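You operate a simulated robot arm through the tools that you are given. There is no shell and no other tool.

Carry out the task below with a simulated robot arm. There is one attempt and no reset: what you move stays moved.

Task
Move the blue trainer's blown fuse to the small red bin.
Fine: switch off and pull the trainer's plug first; slide the fuse cover shut again; leave the trainer's switches, dial and link. Set down upright: cream fuse. Where these are worked on the way, their far stop is far enough and under half their travel is too little: fuse cover.

The check looks at the end state, three seconds after you hand in, the way a careful person would. Anything else that was tipped, shoved, dropped, spilled or broken makes it a failure. A push-on lid holds only when it is set on centred and level and pressed home; a screw cap is set on level and turned clockwise until tight.

Robot
A 6-joint arm with a two-finger parallel gripper, fixed in place. Base frame: the origin is at the foot of the arm, x ahead of it, y to its left, z up; the work surface is at about z = 855. Lengths are in mm, angles in rad, forces in N, time in s.
With the tool pointing down near the work surface it reaches from about 240 to 640 mm from the base axis. Its first joint turns from -1.152 to 1.152 rad. Payload 2.7 kg.
Tool frame: the origin (TCP) lies between the finger pads and is the grasp point; the fingertips stand 23 mm ahead of it; z points along the fingers, y is the line along which they close. The gripper opens to 94 mm. The fingers are 38 mm wide and 10 mm thick; the gripper's body (54 by 96 mm) begins 39 mm behind the TCP.
Orientation is told as [roll, pitch, yaw] about the base's x, y, z axes, in that order, counted from this pose: with the fingers straight down and closing along the base's y, the tool's x points along the base's -x, its y along +y and its z along -z.

Tools
- The arm moves only by the tool send_rows. Its argument "rows" is a list of rows, each an object (a shift or turn left out is 0, a gripper value left out holds the last) with "dp": the shift along the tool's x, y, z in units of 30 mm (1.0 is 30 mm), a list of three; "dr": the turn, a rotation vector about the tool's x, y, z in units of 8 degrees (1.0 is 8 degrees), a list of three; "fingers": the closure, from 0 (fully open) to 1 (shut). In form: [{"dp": [tx, ty, tz], "dr": [rx, ry, rz], "fingers": fingers}, ...]. A call has 1 to 20 rows; each row shifts and turns the commanded pose from where the row before left it, along the tool's axes as they then stand. A call with a number of a shift or a turn outside -1 to 1 is refused whole. Rows are played at 5 a second. More than 50 mm and 0.15 rad between two rows, or a gripper value outside its range, and nothing of the call is played. A pose out of reach is approached as far as the arm can. The call stops where the force on the tool passes 40 N (or 10 N more than at its start, if that is more) or the arm is blocked; 0.2 s more then pass. The fingers move at their own pace (about 45 mm/s each) and stop on an object; they squeeze with about 32 N. The grip force told is the motor's: it shows also when the fingers shut on nothing. Time passes only in rows, and 0.2 s behind the last, so rows that do not move let the fingers close. The reply holds the time, the measured pose of the TCP, the force on the tool along the base axes, the opening and the grip force, in the units named above and with some noise, with the torque about the TCP (base axes, N m) and any sound that the robot's microphone picked up, and new pictures: "views" is both (left out), scene, wrist or none.
- Cameras (640 x 400 px; columns grow to the right, rows downward): "scene" is fixed at [73.4, -431.7, 1401.5]; the picture's right is [0.79, -0.62, 0.00], its down [-0.37, -0.48, -0.80] and it looks along [0.49, 0.63, -0.61] (base axes); focal length 326 px, centre (320, 200). "wrist" rides on the gripper at [86, 16, -74] in the tool frame; the picture's right is [-0.18, 0.98, 0.00], its down [-0.58, -0.11, -0.81] and it looks along [-0.79, -0.15, 0.59] (tool axes); focal length 243 px, centre (320, 200). There is no depth. A picture from a camera that has moved, and an enlarged one, comes with that camera's place and axes in the base frame and with its lens.
- zoom(camera, box): a new picture of the part [left, top, right, bottom] of that camera's present view, enlarged. It takes no simulated time.
- sign_off(): hands the job in; it is judged then, once.

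Nothing tells you positions but the pictures and the camera data. Unless the task says otherwise, let go and move clear before handing in.

The tools are called after ">>>" as a command line: name --argument value ..., lists and objects as JSON in quotes. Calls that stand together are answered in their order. send_rows: Moves the arm, as the interface text tells. Its arguments: {"type":"object","properties":{"rows":{"type":"array","items":{"type":"object","properties":{"dp":{"type":"array","items":{"type":"number"}},"dr":{"type":"array","items":{"type":"number"}},"fingers":{"type":"number"}}}},"views":{"type":"string","enum":["both","scene","wrist","none"]}},"required":["rows"]} The other tools are called the same way: zoom (camera, box) takes an enlarged picture of a part of a camera's view; sign_off () hands the job in.

At the start:

```text
time_s: 0.0
tcp_pos: [354.4, 60.0, 1140.8]
orientation: [0.0, 0.0, 0.0]
wrist_force: [-0.3, 0.8, 0.0]
ft_torque: [-0.03, 0.0, -0.01]
gripper_width: 94.1
grasp_force: 0.1
```

scene: 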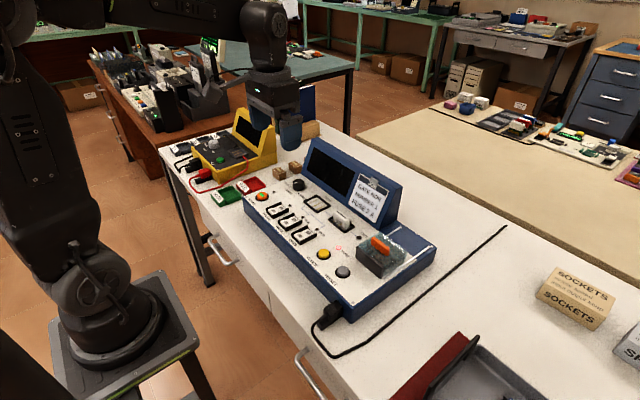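
wrist: 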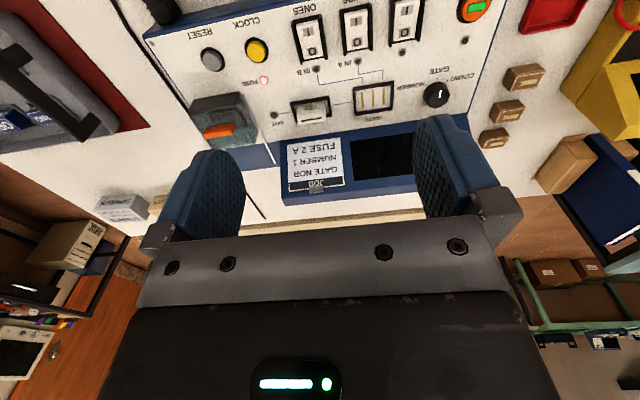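

I see a blue trainer on the bench with a fuse box (grey, orange fuse holder) on its near-right end, a plug at its right/near end, and small red and green bins to its left. I'll zoom in before moving anything.

>>> zoom --camera "scene" --box '[240, 150, 440, 275]'

>>> zoom --camera "scene" --box '[300, 220, 460, 340]'

>>> zoom --camera "scene" --box '[160, 110, 320, 220]'

>>> zoom --camera "wrist" --box '[140, 0, 340, 210]'

>>> zoom --camera "wrist" --box '[380, 0, 640, 160]'

```text
3.20 times, centred on (340, 212) of scene
camera zoom: at [73.4, -431.7, 1401.5], right [0.79, -0.62, 0.0], down [-0.37, -0.48, -0.8], along [0.49, 0.63, -0.61], focal length 1043 px, centre (256, 160)
```

zoom: 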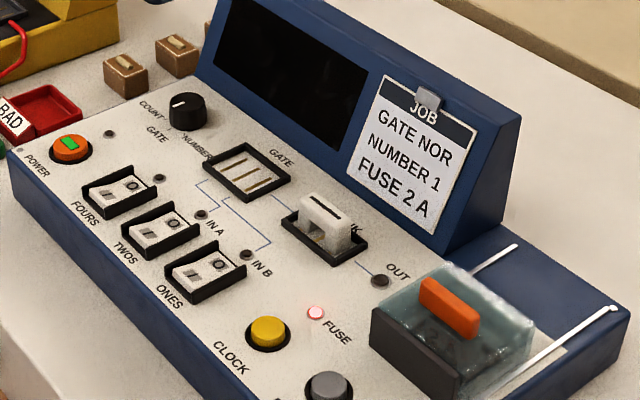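

```text
3.33 times, centred on (380, 280) of scene
camera zoom: at [73.4, -431.7, 1401.5], right [0.79, -0.62, 0.0], down [-0.37, -0.48, -0.8], along [0.49, 0.63, -0.61], focal length 1086 px, centre (120, -67)
```

zoom: 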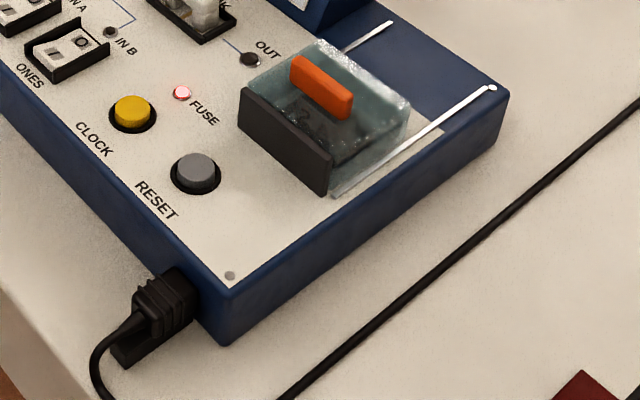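

```text
3.64 times, centred on (240, 165) of scene
camera zoom: at [73.4, -431.7, 1401.5], right [0.79, -0.62, 0.0], down [-0.37, -0.48, -0.8], along [0.49, 0.63, -0.61], focal length 1185 px, centre (611, 327)
```

zoom: 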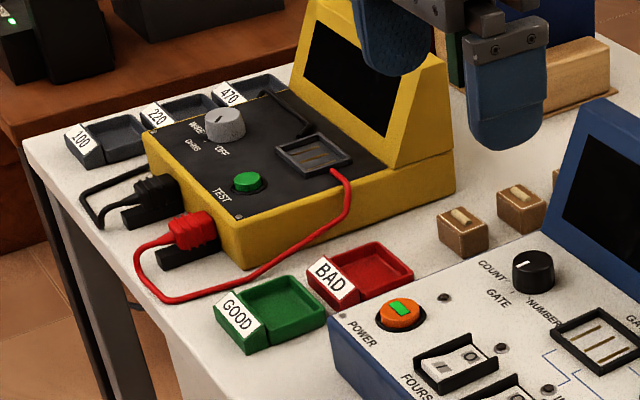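

```text
1.90 times, centred on (240, 105) of wrist
camera zoom: at [266.5, 76.4, 1216.1], right [0.18, 0.98, 0.0], down [0.58, -0.11, 0.81], along [0.79, -0.15, -0.59], focal length 462 px, centre (472, 381)
```

zoom: 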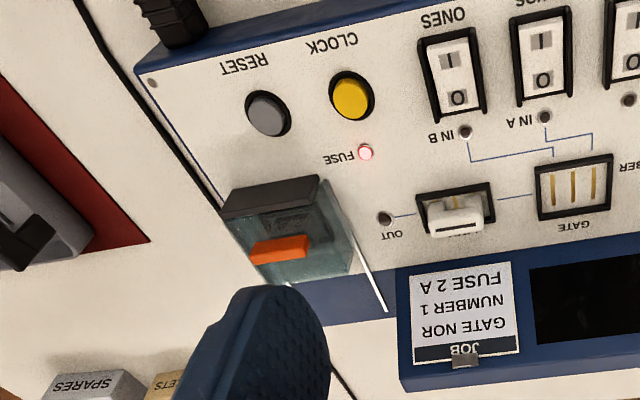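

```text
2.46 times, centred on (510, 80) of wrist
camera zoom: at [266.5, 76.4, 1216.1], right [0.18, 0.98, 0.0], down [0.58, -0.11, 0.81], along [0.79, -0.15, -0.59], focal length 597 px, centre (-148, 495)
```

zoom: 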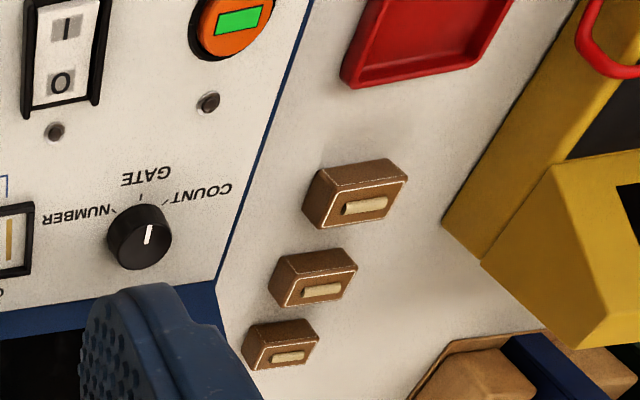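

I've located the trainer roughly: panel top near z≈857, front face at x≈350, right end at y≈-175, with the plug in the front face near the right corner. I'll move the wrist camera over the right end, tilted, to get a second view.

>>> send_rows --rows '[{"dp": [0, -1, 0]}, {"dp": [0, -1, 0]}, {"dp": [0, -1, 0]}, {"dp": [0, -1, 0], "dr": [0, 0.8, 0]}, {"dp": [0, -1, 0], "dr": [0, 0.9, 0]}, {"dp": [0, -1, 0], "dr": [0, 0.8, 0]}, {"dp": [0, 0, 0]}]'

```text
time_s: 1.6
tcp_pos: [352.1, -121.7, 1141.6]
orientation: [0.001, 0.351, 0.002]
wrist_force: [0.5, 0.1, -0.2]
ft_torque: [0.01, 0.02, 0.01]
gripper_width: 94.1
grasp_force: 0.1
camera wrist: at [296.5, -104.7, 1242.0], right [0.17, 0.98, -0.06], down [0.82, -0.11, 0.56], along [0.54, -0.15, -0.83], focal length 243 px, centre (320, 200)
```

scene: 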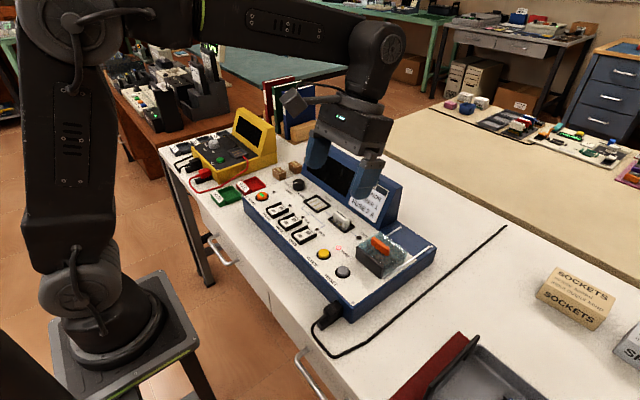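
wrist: 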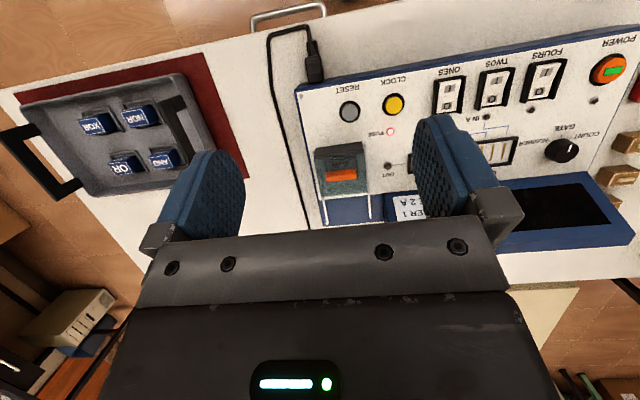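

>>> zoom --camera "wrist" --box '[250, 20, 410, 120]'

>>> zoom --camera "wrist" --box '[280, 120, 410, 230]'

>>> zoom --camera "wrist" --box '[520, 20, 640, 120]'

>>> zoom --camera "scene" --box '[300, 270, 380, 340]'

>>> zoom --camera "scene" --box '[340, 215, 440, 285]'

```text
4.00 times, centred on (330, 70) of wrist
camera zoom: at [296.5, -104.7, 1242.0], right [0.17, 0.98, -0.06], down [0.82, -0.11, 0.56], along [0.54, -0.15, -0.83], focal length 970 px, centre (280, 720)
```

zoom: 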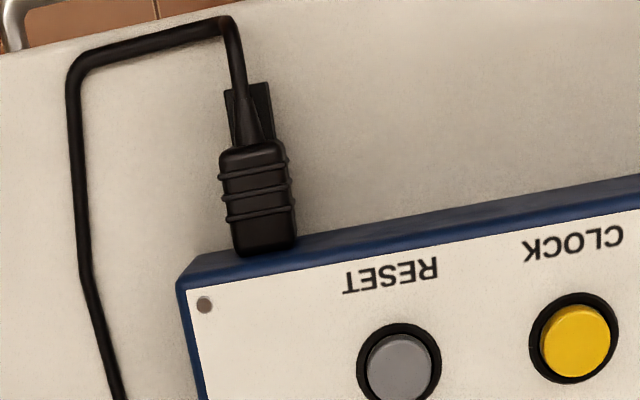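

```text
3.64 times, centred on (345, 175) of wrist
camera zoom: at [296.5, -104.7, 1242.0], right [0.17, 0.98, -0.06], down [0.82, -0.11, 0.56], along [0.54, -0.15, -0.83], focal length 882 px, centre (229, 291)
```

zoom: 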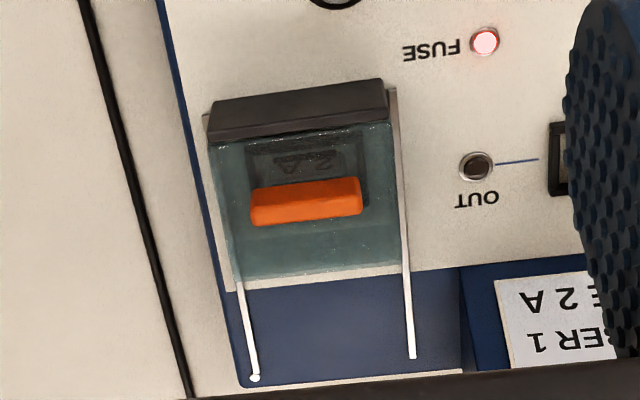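

```text
4.00 times, centred on (580, 70) of wrist
camera zoom: at [296.5, -104.7, 1242.0], right [0.17, 0.98, -0.06], down [0.82, -0.11, 0.56], along [0.54, -0.15, -0.83], focal length 970 px, centre (-720, 720)
```

zoom: 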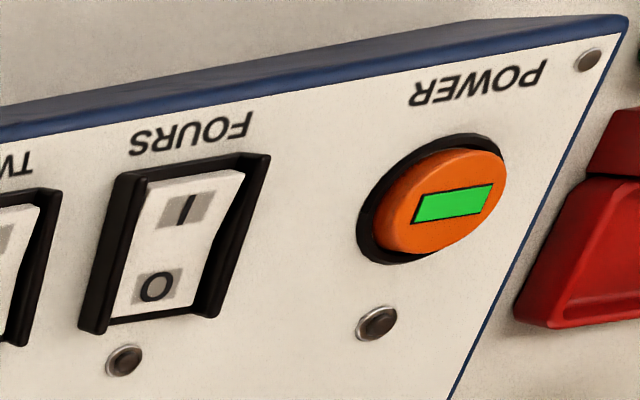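

```text
5.71 times, centred on (340, 305) of scene
camera zoom: at [73.4, -431.8, 1401.5], right [0.79, -0.62, 0.0], down [-0.37, -0.48, -0.8], along [0.49, 0.63, -0.61], focal length 1863 px, centre (206, -400)
```

zoom: 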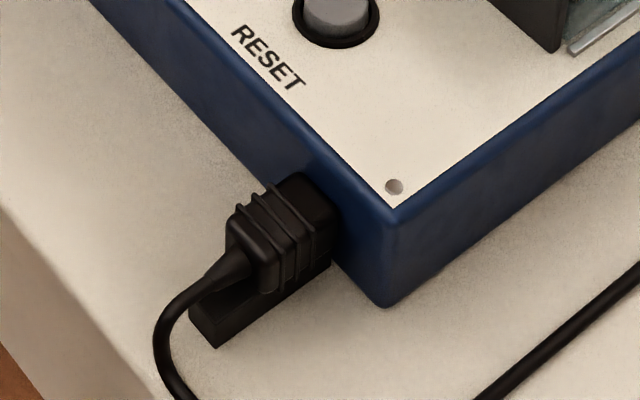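

```text
5.71 times, centred on (390, 250) of scene
camera zoom: at [73.4, -431.8, 1401.5], right [0.79, -0.62, 0.0], down [-0.37, -0.48, -0.8], along [0.49, 0.63, -0.61], focal length 1863 px, centre (-80, -86)
```

zoom: 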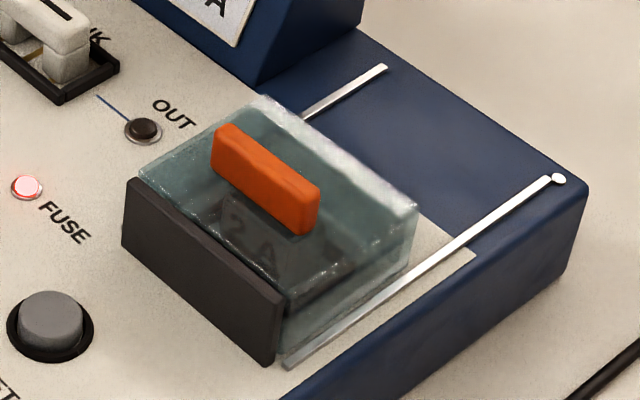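

The two views agree: the trainer's panel is flat at z≈859, the plug body is at about (330, -146) with its top at z≈839, and the orange power button is near (395, 243). I'll go above the power button with the fingers closed and take a closer look.

>>> send_rows --rows '[{"dp": [0, 1, 0], "fingers": 1}, {"dp": [0, 1, 0]}, {"dp": [0, 1, 0]}, {"dp": [0, 1, 0]}, {"dp": [0, 1, 0]}, {"dp": [0, 1, 0]}, {"dp": [0, 1, 0]}, {"dp": [0, 1, 0]}, {"dp": [0, 1, 0]}, {"dp": [0, 1, 0]}, {"dp": [0, 1, 0]}, {"dp": [-0.527, 0.58, 0.8]}, {"dp": [-0.527, 0.58, 0.8]}, {"dp": [-0.527, 0, 0.8]}, {"dp": [-0.527, 0, 0.8]}, {"dp": [-0.527, 0, 0.8]}, {}, {}]'

```text
time_s: 5.4
tcp_pos: [387.3, 244.0, 1001.0]
orientation: [-0.001, 0.349, 0.0]
wrist_force: [-0.6, 0.2, 0.9]
ft_torque: [0.02, -0.02, -0.01]
gripper_width: 0.0
grasp_force: 32.2
camera wrist: at [330.6, 260.9, 1101.2], right [0.17, 0.98, -0.06], down [0.82, -0.11, 0.56], along [0.54, -0.15, -0.83], focal length 243 px, centre (320, 200)
```

scene: 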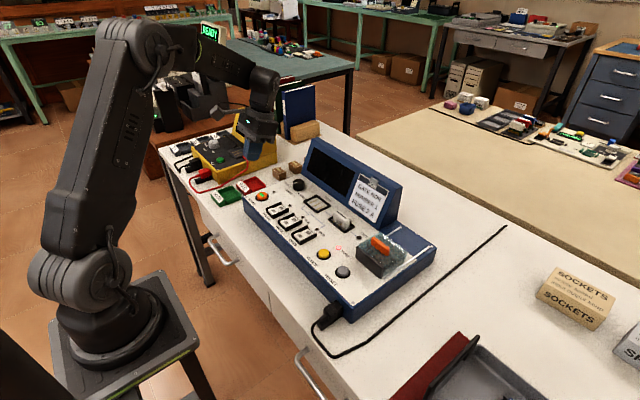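
wrist: 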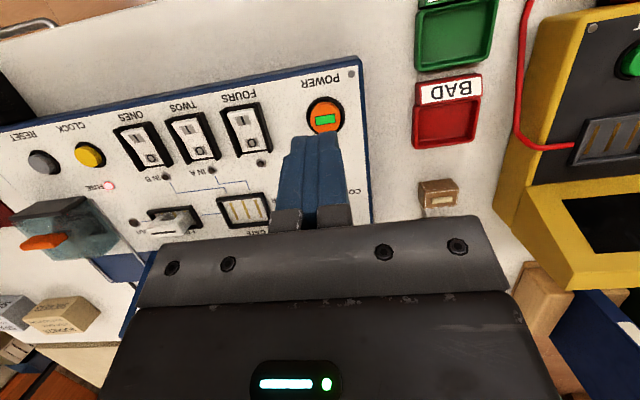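

The closed fingers are above the trainer's left end, and the power button and both bins are in view. I'll zoom in to fix the button and bin positions.

>>> zoom --camera "wrist" --box '[280, 70, 380, 150]'

>>> zoom --camera "wrist" --box '[370, 0, 530, 220]'

>>> zoom --camera "scene" --box '[200, 150, 310, 220]'

```text
5.00 times, centred on (330, 110) of wrist
camera zoom: at [330.6, 260.9, 1101.2], right [0.17, 0.98, -0.06], down [0.82, -0.11, 0.56], along [0.54, -0.15, -0.83], focal length 1213 px, centre (270, 650)
```

zoom: 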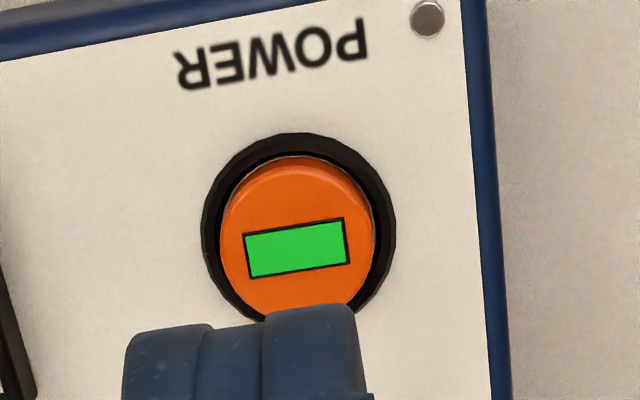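

```text
1.82 times, centred on (450, 110) of wrist
camera zoom: at [330.6, 260.9, 1101.2], right [0.17, 0.98, -0.06], down [0.82, -0.11, 0.56], along [0.54, -0.15, -0.83], focal length 441 px, centre (84, 364)
```

zoom: 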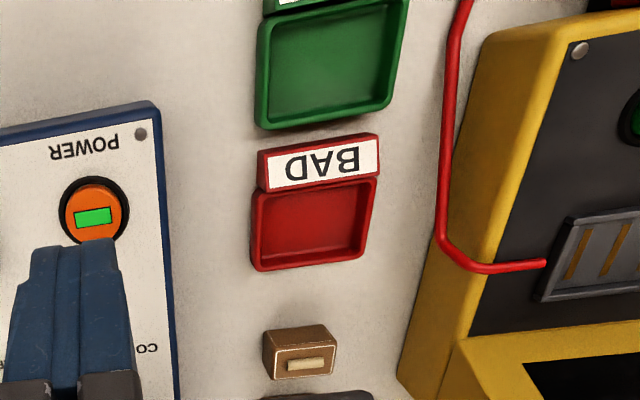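

```text
5.71 times, centred on (255, 185) of scene
camera zoom: at [73.4, -431.7, 1401.5], right [0.79, -0.62, 0.0], down [-0.37, -0.48, -0.8], along [0.49, 0.63, -0.61], focal length 1863 px, centre (691, 286)
```

zoom: 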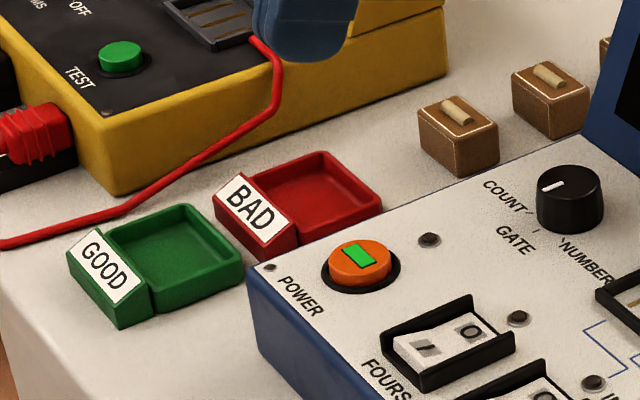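

The power button's cap is at (394.5, 240) with its top at z≈866. I'll lower until I'm just above it, then press slowly.

>>> send_rows --rows '[{"dp": [-0.249, -0.033, 0.752]}, {"dp": [-0.249, -0.033, 0.752]}, {"dp": [-0.249, -0.033, 0.752]}, {"dp": [-0.249, -0.033, 0.752]}, {}]' --views "wrist"

>>> zoom --camera "wrist" --box '[240, 70, 400, 190]'

>>> zoom --camera "scene" --box '[230, 150, 310, 220]'

```text
time_s: 6.6
tcp_pos: [384.1, 242.3, 905.4]
orientation: [0.0, 0.35, 0.0]
wrist_force: [-0.8, 0.4, 0.2]
ft_torque: [0.0, 0.03, 0.0]
gripper_width: 0.0
grasp_force: 31.7
camera wrist: at [328.1, 258.3, 1005.8], right [0.17, 0.98, -0.06], down [0.82, -0.11, 0.56], along [0.54, -0.15, -0.83], focal length 243 px, centre (320, 200)
```

wrist: 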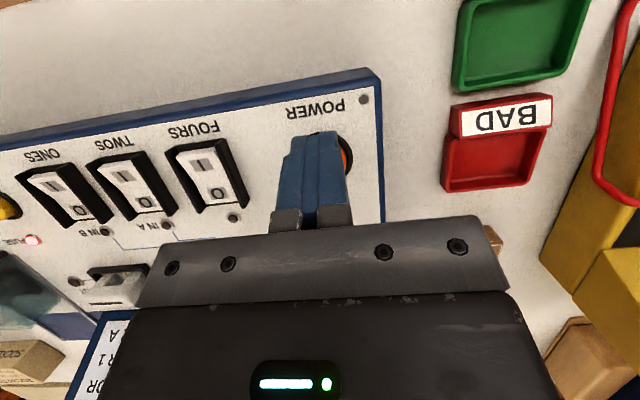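

```text
3.33 times, centred on (320, 130) of wrist
camera zoom: at [328.1, 258.3, 1005.8], right [0.17, 0.98, -0.06], down [0.82, -0.11, 0.56], along [0.54, -0.15, -0.83], focal length 809 px, centre (320, 433)
```

zoom: 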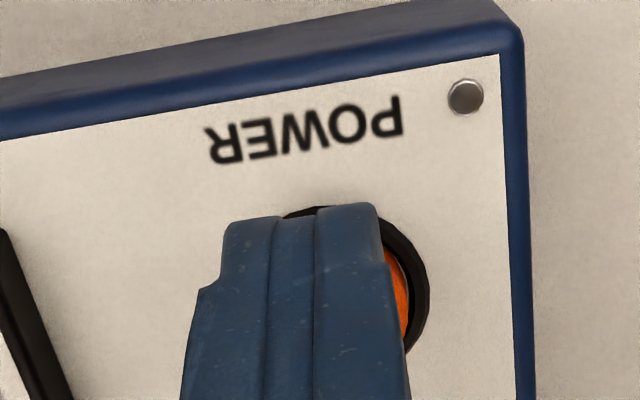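

```text
5.71 times, centred on (270, 185) of scene
camera zoom: at [73.4, -431.7, 1401.5], right [0.79, -0.62, 0.0], down [-0.37, -0.48, -0.8], along [0.49, 0.63, -0.61], focal length 1863 px, centre (606, 286)
```

zoom: 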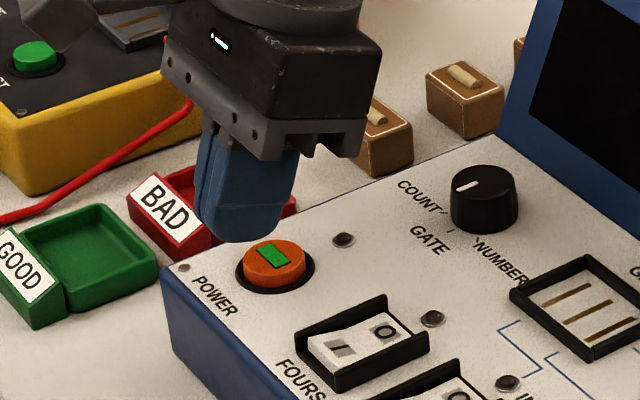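

The fingertip is about 11 mm above the button and in line with it. I'll press down in small steps.

>>> send_rows --rows '[{"dp": [-0.046, -0.07, 0.125]}, {"dp": [-0.046, 0, 0.125]}, {"dp": [-0.023, 0, 0.0626]}, {"dp": [-0.023, 0, 0.0626]}, {}]' --views "scene"

>>> zoom --camera "scene" --box '[230, 150, 310, 220]'

```text
time_s: 7.8
tcp_pos: [382.8, 239.5, 893.1]
orientation: [-0.001, 0.35, -0.001]
wrist_force: [-0.1, 0.1, -0.5]
ft_torque: [0.0, -0.03, 0.01]
gripper_width: 0.0
grasp_force: 32.3
```

scene: 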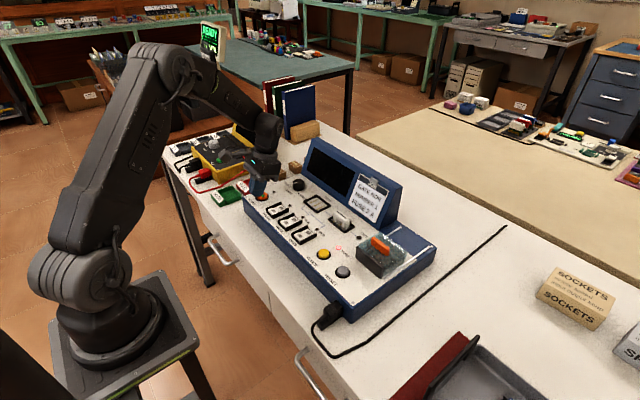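

```text
5.71 times, centred on (270, 185) of scene
camera zoom: at [73.4, -431.7, 1401.5], right [0.79, -0.62, 0.0], down [-0.37, -0.48, -0.8], along [0.49, 0.63, -0.61], focal length 1863 px, centre (606, 286)
```

zoom: 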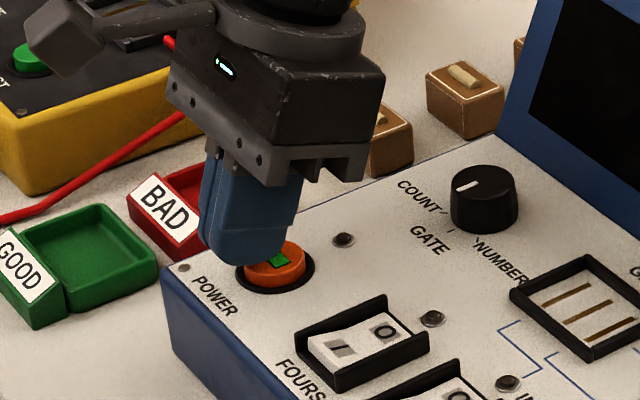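

Almost touching. I'll keep pressing down in 1 mm steps.

>>> send_rows --rows '[{"dp": [-0.0115, 0, 0.0313]}, {"dp": [-0.0115, 0, 0.0313]}, {"dp": [-0.0115, 0, 0.0313]}, {"dp": [-0.0115, 0, 0.0313]}]' --views "none"

>>> zoom --camera "scene" --box '[230, 150, 310, 220]'

```text
time_s: 8.8
tcp_pos: [383.3, 240.0, 889.5]
orientation: [0.0, 0.349, 0.0]
wrist_force: [-0.4, 0.2, 1.8]
ft_torque: [-0.01, 0.01, 0.0]
gripper_width: 0.0
grasp_force: 32.1
```

```text
5.71 times, centred on (270, 185) of scene
camera zoom: at [73.4, -431.7, 1401.5], right [0.79, -0.62, 0.0], down [-0.37, -0.48, -0.8], along [0.49, 0.63, -0.61], focal length 1863 px, centre (606, 286)
```

zoom: 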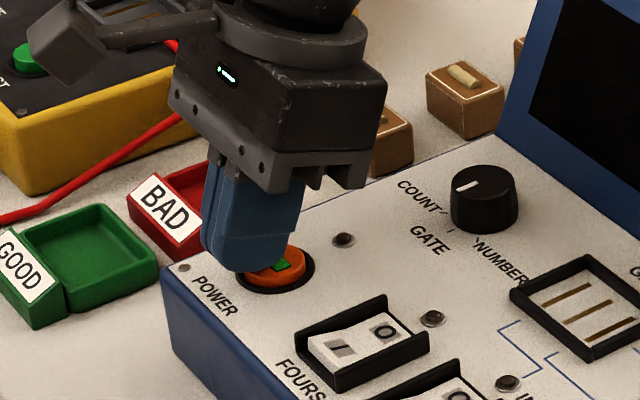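

Contact has begun (about 2 N) and the cap is going down. I'll press further.

>>> send_rows --rows '[{"dp": [-0.0115, 0, 0.0313]}, {"dp": [-0.0115, 0, 0.0313]}, {"dp": [-0.0115, 0, 0.0313]}]' --views "none"

>>> zoom --camera "scene" --box '[230, 150, 310, 220]'

```text
time_s: 9.6
tcp_pos: [384.5, 238.6, 885.3]
orientation: [0.001, 0.351, 0.0]
wrist_force: [-0.6, -1.2, 3.6]
ft_torque: [0.03, 0.0, 0.01]
gripper_width: 0.0
grasp_force: 32.1
heard: click
```

```text
5.71 times, centred on (270, 185) of scene
camera zoom: at [73.3, -431.8, 1401.5], right [0.79, -0.62, 0.0], down [-0.37, -0.48, -0.8], along [0.49, 0.63, -0.61], focal length 1863 px, centre (606, 286)
```

zoom: 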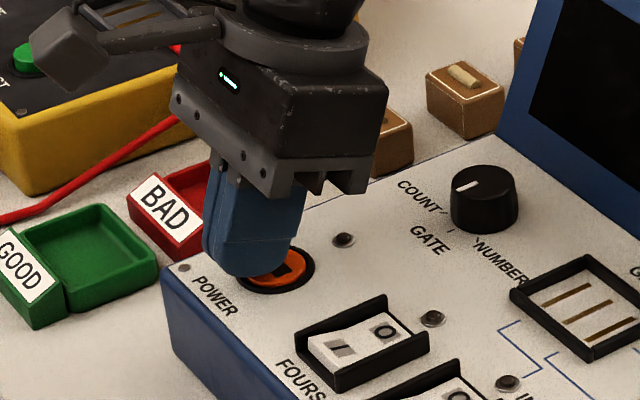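

I heard a click and the green light went out. I'll retract straight up and check.

>>> send_rows --rows '[{"dp": [0.115, 0, -0.313]}, {"dp": [0.344, 0, -0.939]}, {"dp": [0.344, 0, -0.939]}, {"dp": [0.344, 0, -0.939]}, {"dp": [0.344, 0, -0.939]}, {"dp": [0.344, 0, -0.939]}, {}]'

>>> zoom --camera "scene" --box '[220, 150, 360, 270]'

>>> zoom --camera "wrist" --box '[340, 40, 500, 200]'

```text
time_s: 11.2
tcp_pos: [381.5, 239.6, 1048.4]
orientation: [0.002, 0.35, 0.001]
wrist_force: [-0.5, -0.2, 0.5]
ft_torque: [0.02, 0.04, 0.01]
gripper_width: 0.0
grasp_force: 31.8
camera wrist: at [325.2, 255.4, 1149.0], right [0.17, 0.98, -0.06], down [0.82, -0.11, 0.56], along [0.54, -0.15, -0.83], focal length 243 px, centre (320, 200)
```

scene: 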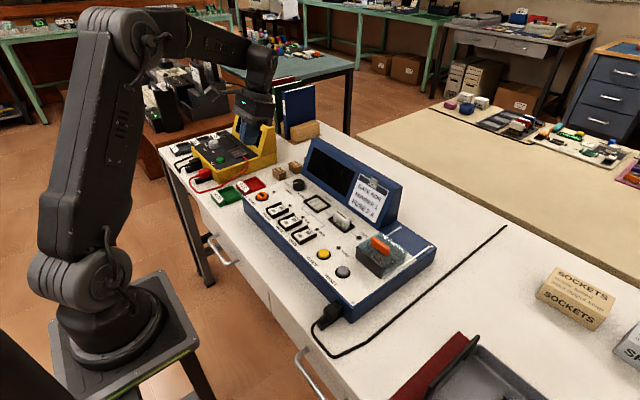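
wrist: 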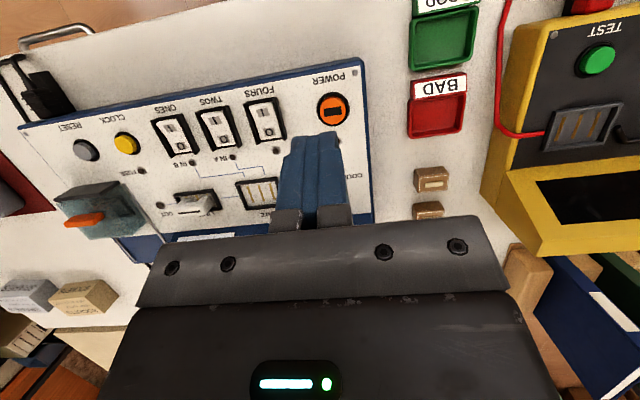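

```text
3.33 times, centred on (290, 210) of scene
camera zoom: at [73.4, -431.7, 1401.5], right [0.79, -0.62, 0.0], down [-0.37, -0.48, -0.8], along [0.49, 0.63, -0.61], focal length 1086 px, centre (420, 167)
```

zoom: 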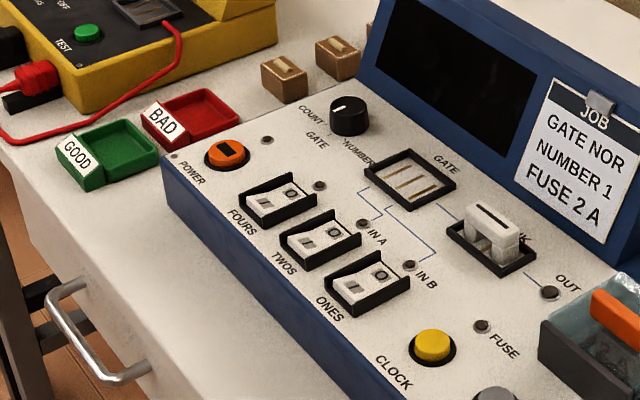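

```text
2.50 times, centred on (420, 120) of wrist
camera zoom: at [325.2, 255.4, 1149.0], right [0.17, 0.98, -0.06], down [0.82, -0.11, 0.56], along [0.54, -0.15, -0.83], focal length 606 px, centre (70, 400)
```

zoom: 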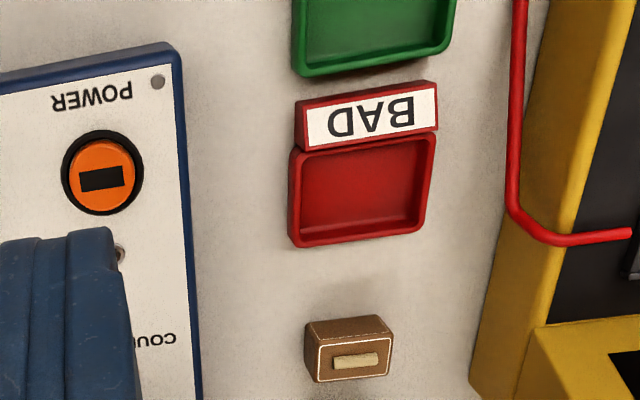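

The power light and the fuse lamp are both off. The red "BAD" bin's tray is centred near (431, 365) with its rim at z≈826. Next I'll straighten the tool and move above the plug with the fingers half open.

>>> send_rows --rows '[{"dp": [0.4, -1, 0], "dr": [0, -0.836, 0], "fingers": 0.36}, {"dp": [0, -1, 0], "dr": [0, -0.836, 0]}, {"dp": [0, -1, 0], "dr": [0, -0.836, 0]}, {"dp": [0.2, -1, 0]}, {"dp": [0.2, -1, 0]}, {"dp": [0.2, -1, 0]}, {"dp": [0.2, -1, 0]}, {"dp": [0.2, -1, 0]}, {"dp": [0.2, -1, 0]}, {"dp": [0.2, -1, 0]}, {"dp": [0.2, -1, 0]}, {"dp": [0.1, -1, 0]}, {"dp": [0, -0.85, 0.5]}, {"dp": [0, 0, 0.8]}, {}, {}]'

>>> zoom --camera "wrist" --box '[220, 0, 420, 160]'

>>> zoom --camera "scene" --box '[270, 230, 390, 340]'

```text
time_s: 14.6
tcp_pos: [320.5, -145.9, 1012.6]
orientation: [0.001, -0.002, 0.0]
wrist_force: [-1.0, -0.5, 0.1]
ft_torque: [0.01, 0.0, -0.04]
gripper_width: 59.9
grasp_force: 0.0
camera wrist: at [235.2, -130.5, 1087.8], right [0.18, 0.98, 0.0], down [0.58, -0.11, 0.81], along [0.79, -0.15, -0.59], focal length 243 px, centre (320, 200)
```

scene: 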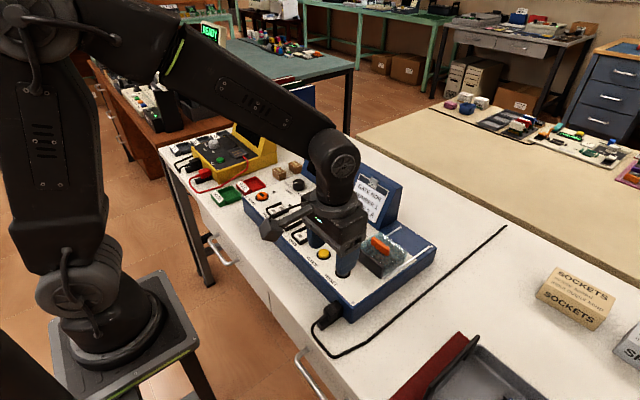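
wrist: 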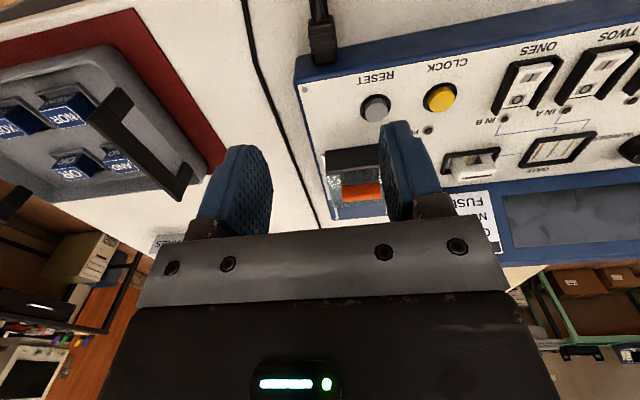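

```text
2.50 times, centred on (320, 80) of wrist
camera zoom: at [235.2, -130.5, 1087.8], right [0.18, 0.98, 0.0], down [0.58, -0.11, 0.81], along [0.79, -0.15, -0.59], focal length 606 px, centre (320, 500)
```

zoom: 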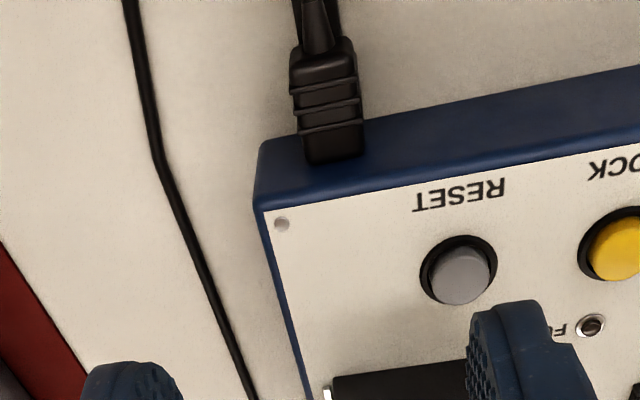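

```text
3.64 times, centred on (330, 285) of scene
camera zoom: at [73.4, -431.7, 1401.5], right [0.79, -0.62, 0.0], down [-0.37, -0.48, -0.8], along [0.49, 0.63, -0.61], focal length 1185 px, centre (284, -109)
```

zoom: 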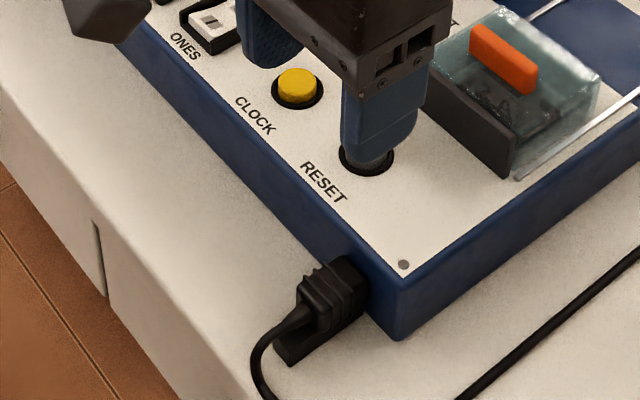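

The fingers line up with the plug, which sits at about x 310–350, y≈-145. I'll lower in front of the trainer's face so the fingers straddle the plug.

>>> send_rows --rows '[{"dp": [-0.15, 0.04, 1]}, {"dp": [0, 0, 1]}, {"dp": [0, 0, 1]}, {"dp": [0, 0, 1]}, {"dp": [0, 0, 0.9]}, {"dp": [0, 0, 0.4]}, {}]'

>>> zoom --camera "wrist" --box '[200, 60, 440, 220]'

>>> zoom --camera "scene" --box '[280, 250, 390, 340]'

```text
time_s: 16.2
tcp_pos: [325.3, -146.1, 853.2]
orientation: [0.0, -0.001, 0.001]
wrist_force: [0.2, 0.0, 0.8]
ft_torque: [0.01, 0.02, 0.01]
gripper_width: 60.3
grasp_force: 0.1
camera wrist: at [238.9, -129.7, 928.3], right [0.18, 0.98, 0.0], down [0.58, -0.11, 0.81], along [0.79, -0.15, -0.59], focal length 243 px, centre (320, 200)
```

scene: 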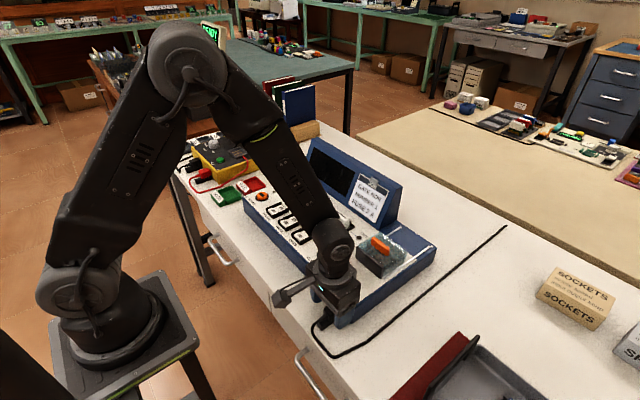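
wrist: 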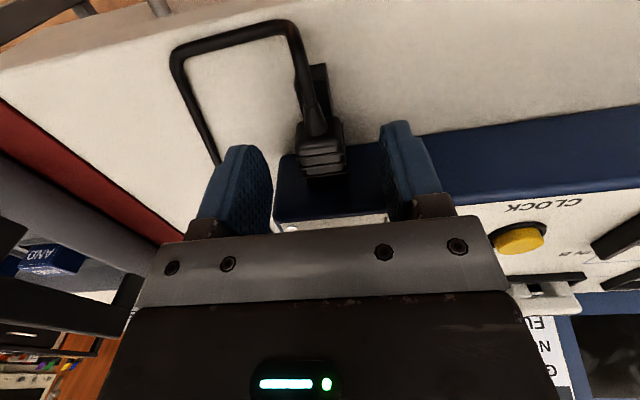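

```text
2.50 times, centred on (320, 140) of wrist
camera zoom: at [238.9, -129.7, 928.3], right [0.18, 0.98, 0.0], down [0.58, -0.11, 0.81], along [0.79, -0.15, -0.59], focal length 606 px, centre (320, 350)
```

zoom: 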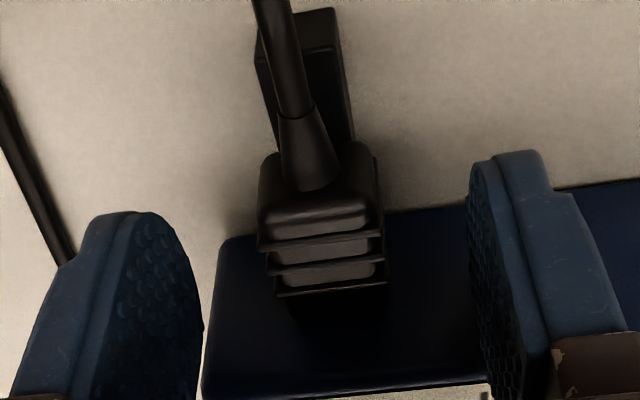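

```text
4.44 times, centred on (335, 295) of scene
camera zoom: at [73.4, -431.7, 1401.5], right [0.79, -0.62, 0.0], down [-0.37, -0.48, -0.8], along [0.49, 0.63, -0.61], focal length 1449 px, centre (253, -222)
```

zoom: 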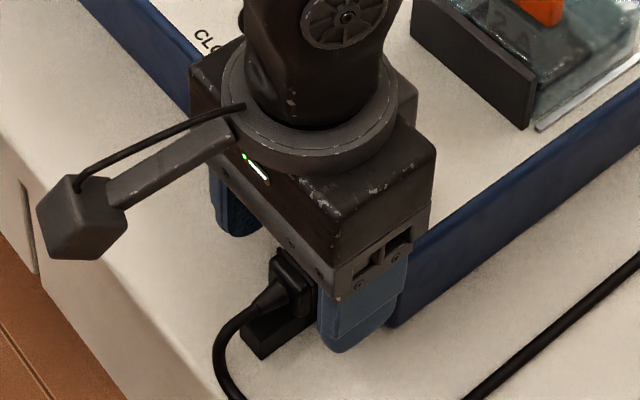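

The fingers straddle the plug. I'll go down the last 17 mm and close on it.

>>> send_rows --rows '[{"dp": [0, 0.03, 0.3]}, {"dp": [0, 0, 0.27]}, {"fingers": 1}, {}, {}, {}, {}]' --views "wrist"

>>> zoom --camera "wrist" --box '[200, 60, 440, 220]'

>>> zoom --camera "scene" --box '[280, 250, 390, 340]'

```text
time_s: 17.8
tcp_pos: [326.5, -144.9, 836.8]
orientation: [0.001, -0.001, 0.0]
wrist_force: [0.6, -14.7, -4.6]
ft_torque: [-0.08, -0.04, -0.01]
gripper_width: 22.9
grasp_force: 45.2
camera wrist: at [239.2, -129.1, 912.0], right [0.18, 0.98, 0.0], down [0.58, -0.11, 0.81], along [0.79, -0.15, -0.59], focal length 243 px, centre (320, 200)
```

wrist: 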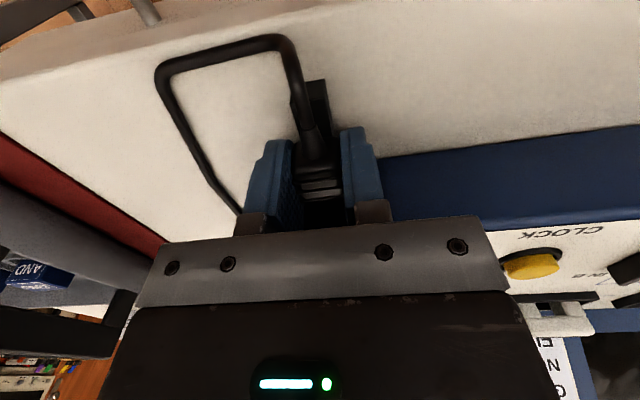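

```text
2.50 times, centred on (320, 140) of wrist
camera zoom: at [239.2, -129.1, 912.0], right [0.18, 0.98, 0.0], down [0.58, -0.11, 0.81], along [0.79, -0.15, -0.59], focal length 606 px, centre (320, 350)
```

zoom: 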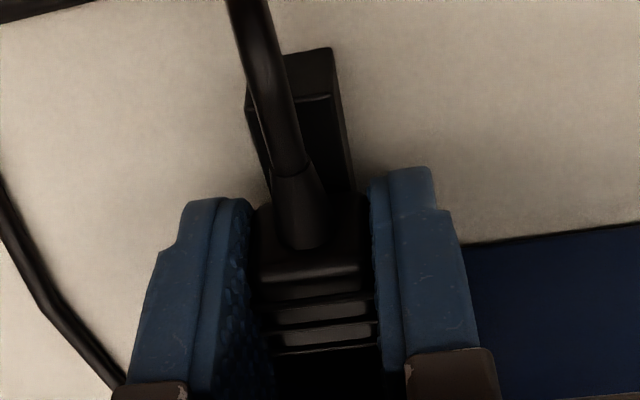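

```text
4.44 times, centred on (335, 295) of scene
camera zoom: at [73.4, -432.1, 1401.4], right [0.79, -0.62, 0.0], down [-0.37, -0.48, -0.8], along [0.49, 0.63, -0.61], focal length 1449 px, centre (253, -222)
```

zoom: 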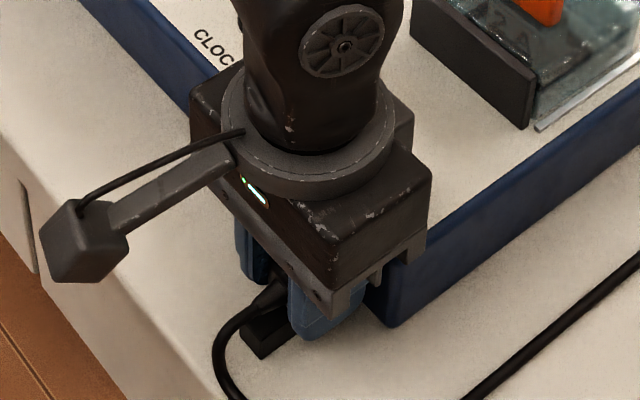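

I have the plug (width 22.9 mm). I'll ease the side load slightly, then pull straight back along -x.

>>> send_rows --rows '[{"dp": [0, -0.035, 0]}, {}, {"dp": [0.1, 0, 0]}, {"dp": [0.1, 0, 0]}, {"dp": [0.1, 0, 0]}, {}]' --views "scene"

>>> zoom --camera "wrist" --box '[200, 60, 440, 220]'

```text
time_s: 19.2
tcp_pos: [317.7, -144.7, 837.9]
orientation: [-0.001, -0.003, 0.0]
wrist_force: [0.2, 14.4, 30.6]
ft_torque: [0.17, 0.13, 0.0]
gripper_width: 22.8
grasp_force: 45.6
```

scene: 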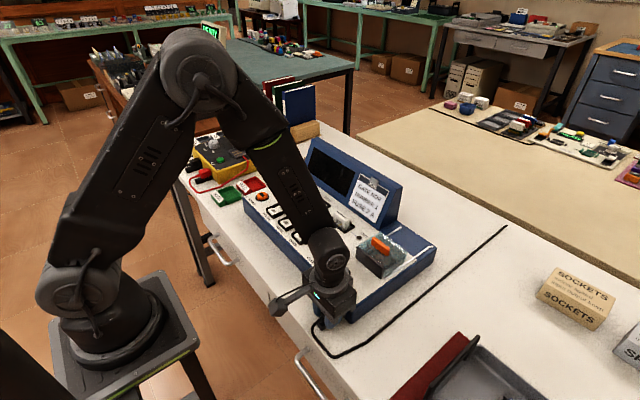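

```text
2.50 times, centred on (320, 140) of wrist
camera zoom: at [230.5, -129.2, 911.9], right [0.18, 0.98, 0.0], down [0.58, -0.11, 0.81], along [0.79, -0.15, -0.59], focal length 606 px, centre (320, 350)
```

zoom: 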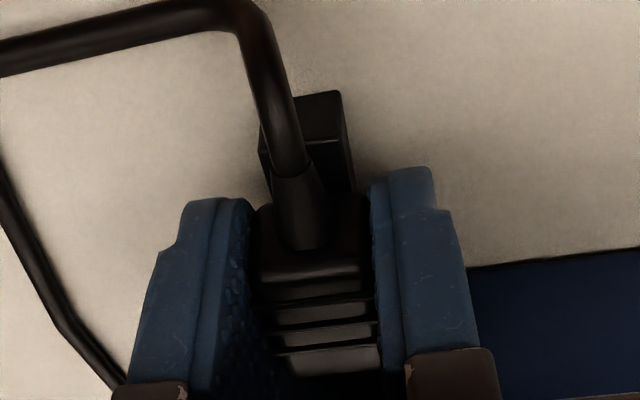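

The plug is moving with the gripper. There's some upward and sideways load, so I'll ease that and keep pulling.

>>> send_rows --rows '[{"dp": [0, 0.018, -0.04]}, {"dp": [0.1, 0, 0]}, {"dp": [0.1, 0, 0]}, {"dp": [0.1, 0, 0]}, {}]' --views "none"

>>> zoom --camera "wrist" --box '[200, 60, 440, 220]'

>>> zoom --camera "scene" --box '[280, 250, 390, 340]'

```text
time_s: 20.4
tcp_pos: [307.6, -145.5, 836.8]
orientation: [-0.001, 0.0, 0.002]
wrist_force: [-1.9, -5.3, -1.1]
ft_torque: [-0.03, -1.12, 0.04]
gripper_width: 22.8
grasp_force: 44.6
```

```text
2.50 times, centred on (320, 140) of wrist
camera zoom: at [220.3, -129.1, 912.1], right [0.18, 0.98, 0.0], down [0.58, -0.11, 0.81], along [0.79, -0.15, -0.59], focal length 606 px, centre (320, 350)
```

zoom: 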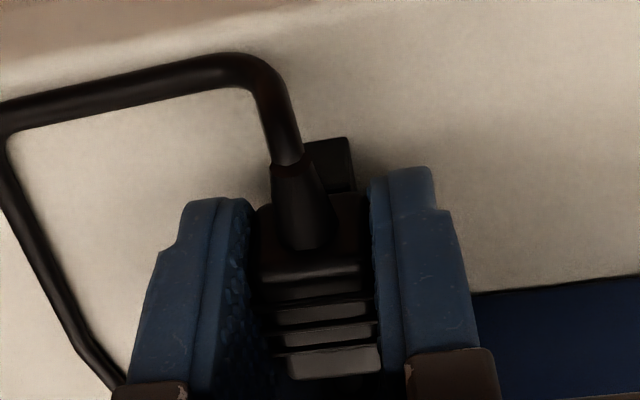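

```text
4.44 times, centred on (335, 295) of scene
camera zoom: at [73.3, -431.9, 1401.5], right [0.79, -0.62, 0.0], down [-0.37, -0.48, -0.8], along [0.49, 0.63, -0.61], focal length 1449 px, centre (253, -222)
```

zoom: 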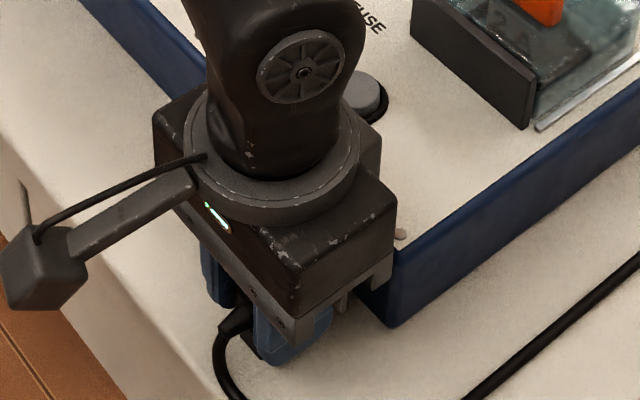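

It's out about 19 mm with little resistance, so I'll keep pulling.

>>> send_rows --rows '[{"dp": [0.12, 0, 0]}, {"dp": [0.12, 0, 0]}, {"dp": [0.12, 0, 0]}, {}]' --views "none"

>>> zoom --camera "wrist" --box '[200, 60, 440, 220]'

>>> zoom --camera "scene" --box '[280, 250, 390, 340]'

```text
time_s: 21.4
tcp_pos: [301.6, -145.7, 837.6]
orientation: [-0.003, -0.012, 0.001]
wrist_force: [31.7, 12.7, -7.6]
ft_torque: [0.19, -0.17, -0.11]
gripper_width: 23.1
grasp_force: 44.5
```

```text
2.50 times, centred on (320, 140) of wrist
camera zoom: at [214.0, -129.0, 912.4], right [0.18, 0.98, 0.0], down [0.57, -0.11, 0.81], along [0.8, -0.15, -0.58], focal length 606 px, centre (320, 350)
```

zoom: 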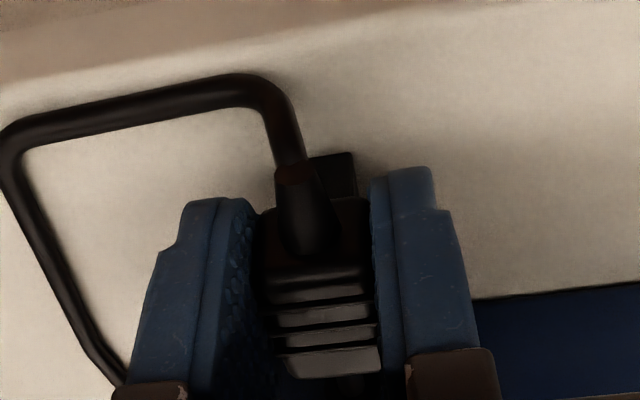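

```text
4.44 times, centred on (335, 295) of scene
camera zoom: at [74.2, -431.5, 1401.6], right [0.79, -0.62, 0.0], down [-0.37, -0.48, -0.8], along [0.49, 0.63, -0.61], focal length 1449 px, centre (253, -222)
```

zoom: 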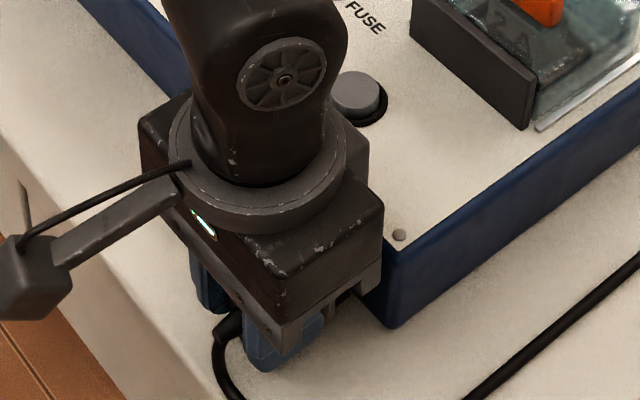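

The pull force jumped to 32 N, so the plug has reached its end stop about 25 mm out. I'll relax the pull, open the fingers and lift clear.

>>> send_rows --rows '[{"dp": [-0.1, 0, 0]}, {"fingers": 0.4}, {}, {}, {}, {"dp": [0, 0, -0.3]}, {"dp": [0, 0, -0.7]}, {"dp": [0, 0, -1]}, {"dp": [0, 0, -1]}, {"dp": [0, 0, -1]}, {"dp": [0, 0, -1]}, {"dp": [0, 0, -1]}, {"dp": [0, 0, -1]}, {}]'

>>> zoom --camera "scene" --box '[280, 250, 390, 340]'

>>> zoom --camera "wrist" --box '[220, 0, 420, 160]'

```text
time_s: 24.4
tcp_pos: [298.3, -144.3, 1046.9]
orientation: [0.0, 0.0, 0.002]
wrist_force: [-0.6, 0.6, 0.2]
ft_torque: [0.01, 0.0, -0.03]
gripper_width: 56.7
grasp_force: 0.2
camera wrist: at [211.9, -128.6, 1122.5], right [0.18, 0.98, 0.0], down [0.58, -0.11, 0.81], along [0.79, -0.15, -0.59], focal length 243 px, centre (320, 200)
```

scene: 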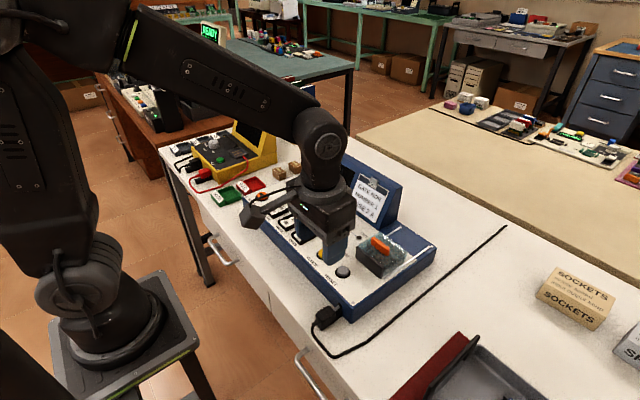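
wrist: 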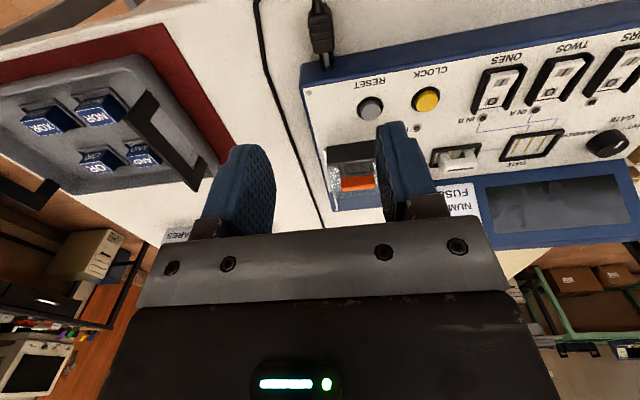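

```text
4.44 times, centred on (335, 295) of scene
camera zoom: at [73.4, -431.7, 1401.5], right [0.79, -0.62, 0.0], down [-0.37, -0.48, -0.8], along [0.49, 0.63, -0.61], focal length 1449 px, centre (253, -222)
```

zoom: 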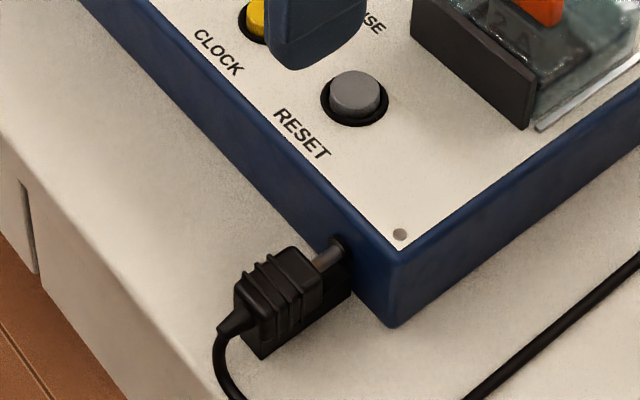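

```text
2.50 times, centred on (320, 80) of wrist
camera zoom: at [211.9, -128.6, 1122.5], right [0.18, 0.98, 0.0], down [0.58, -0.11, 0.81], along [0.79, -0.15, -0.59], focal length 606 px, centre (320, 500)
```

zoom: 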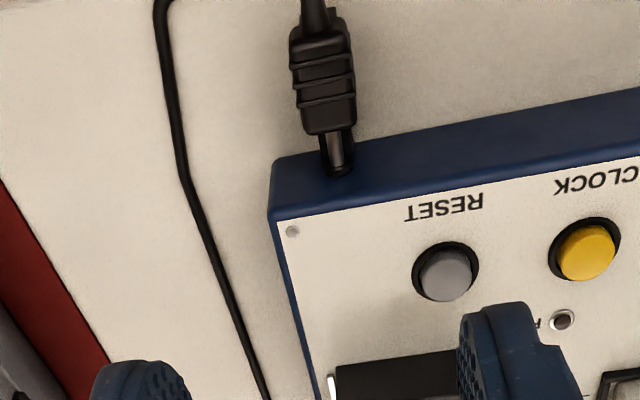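

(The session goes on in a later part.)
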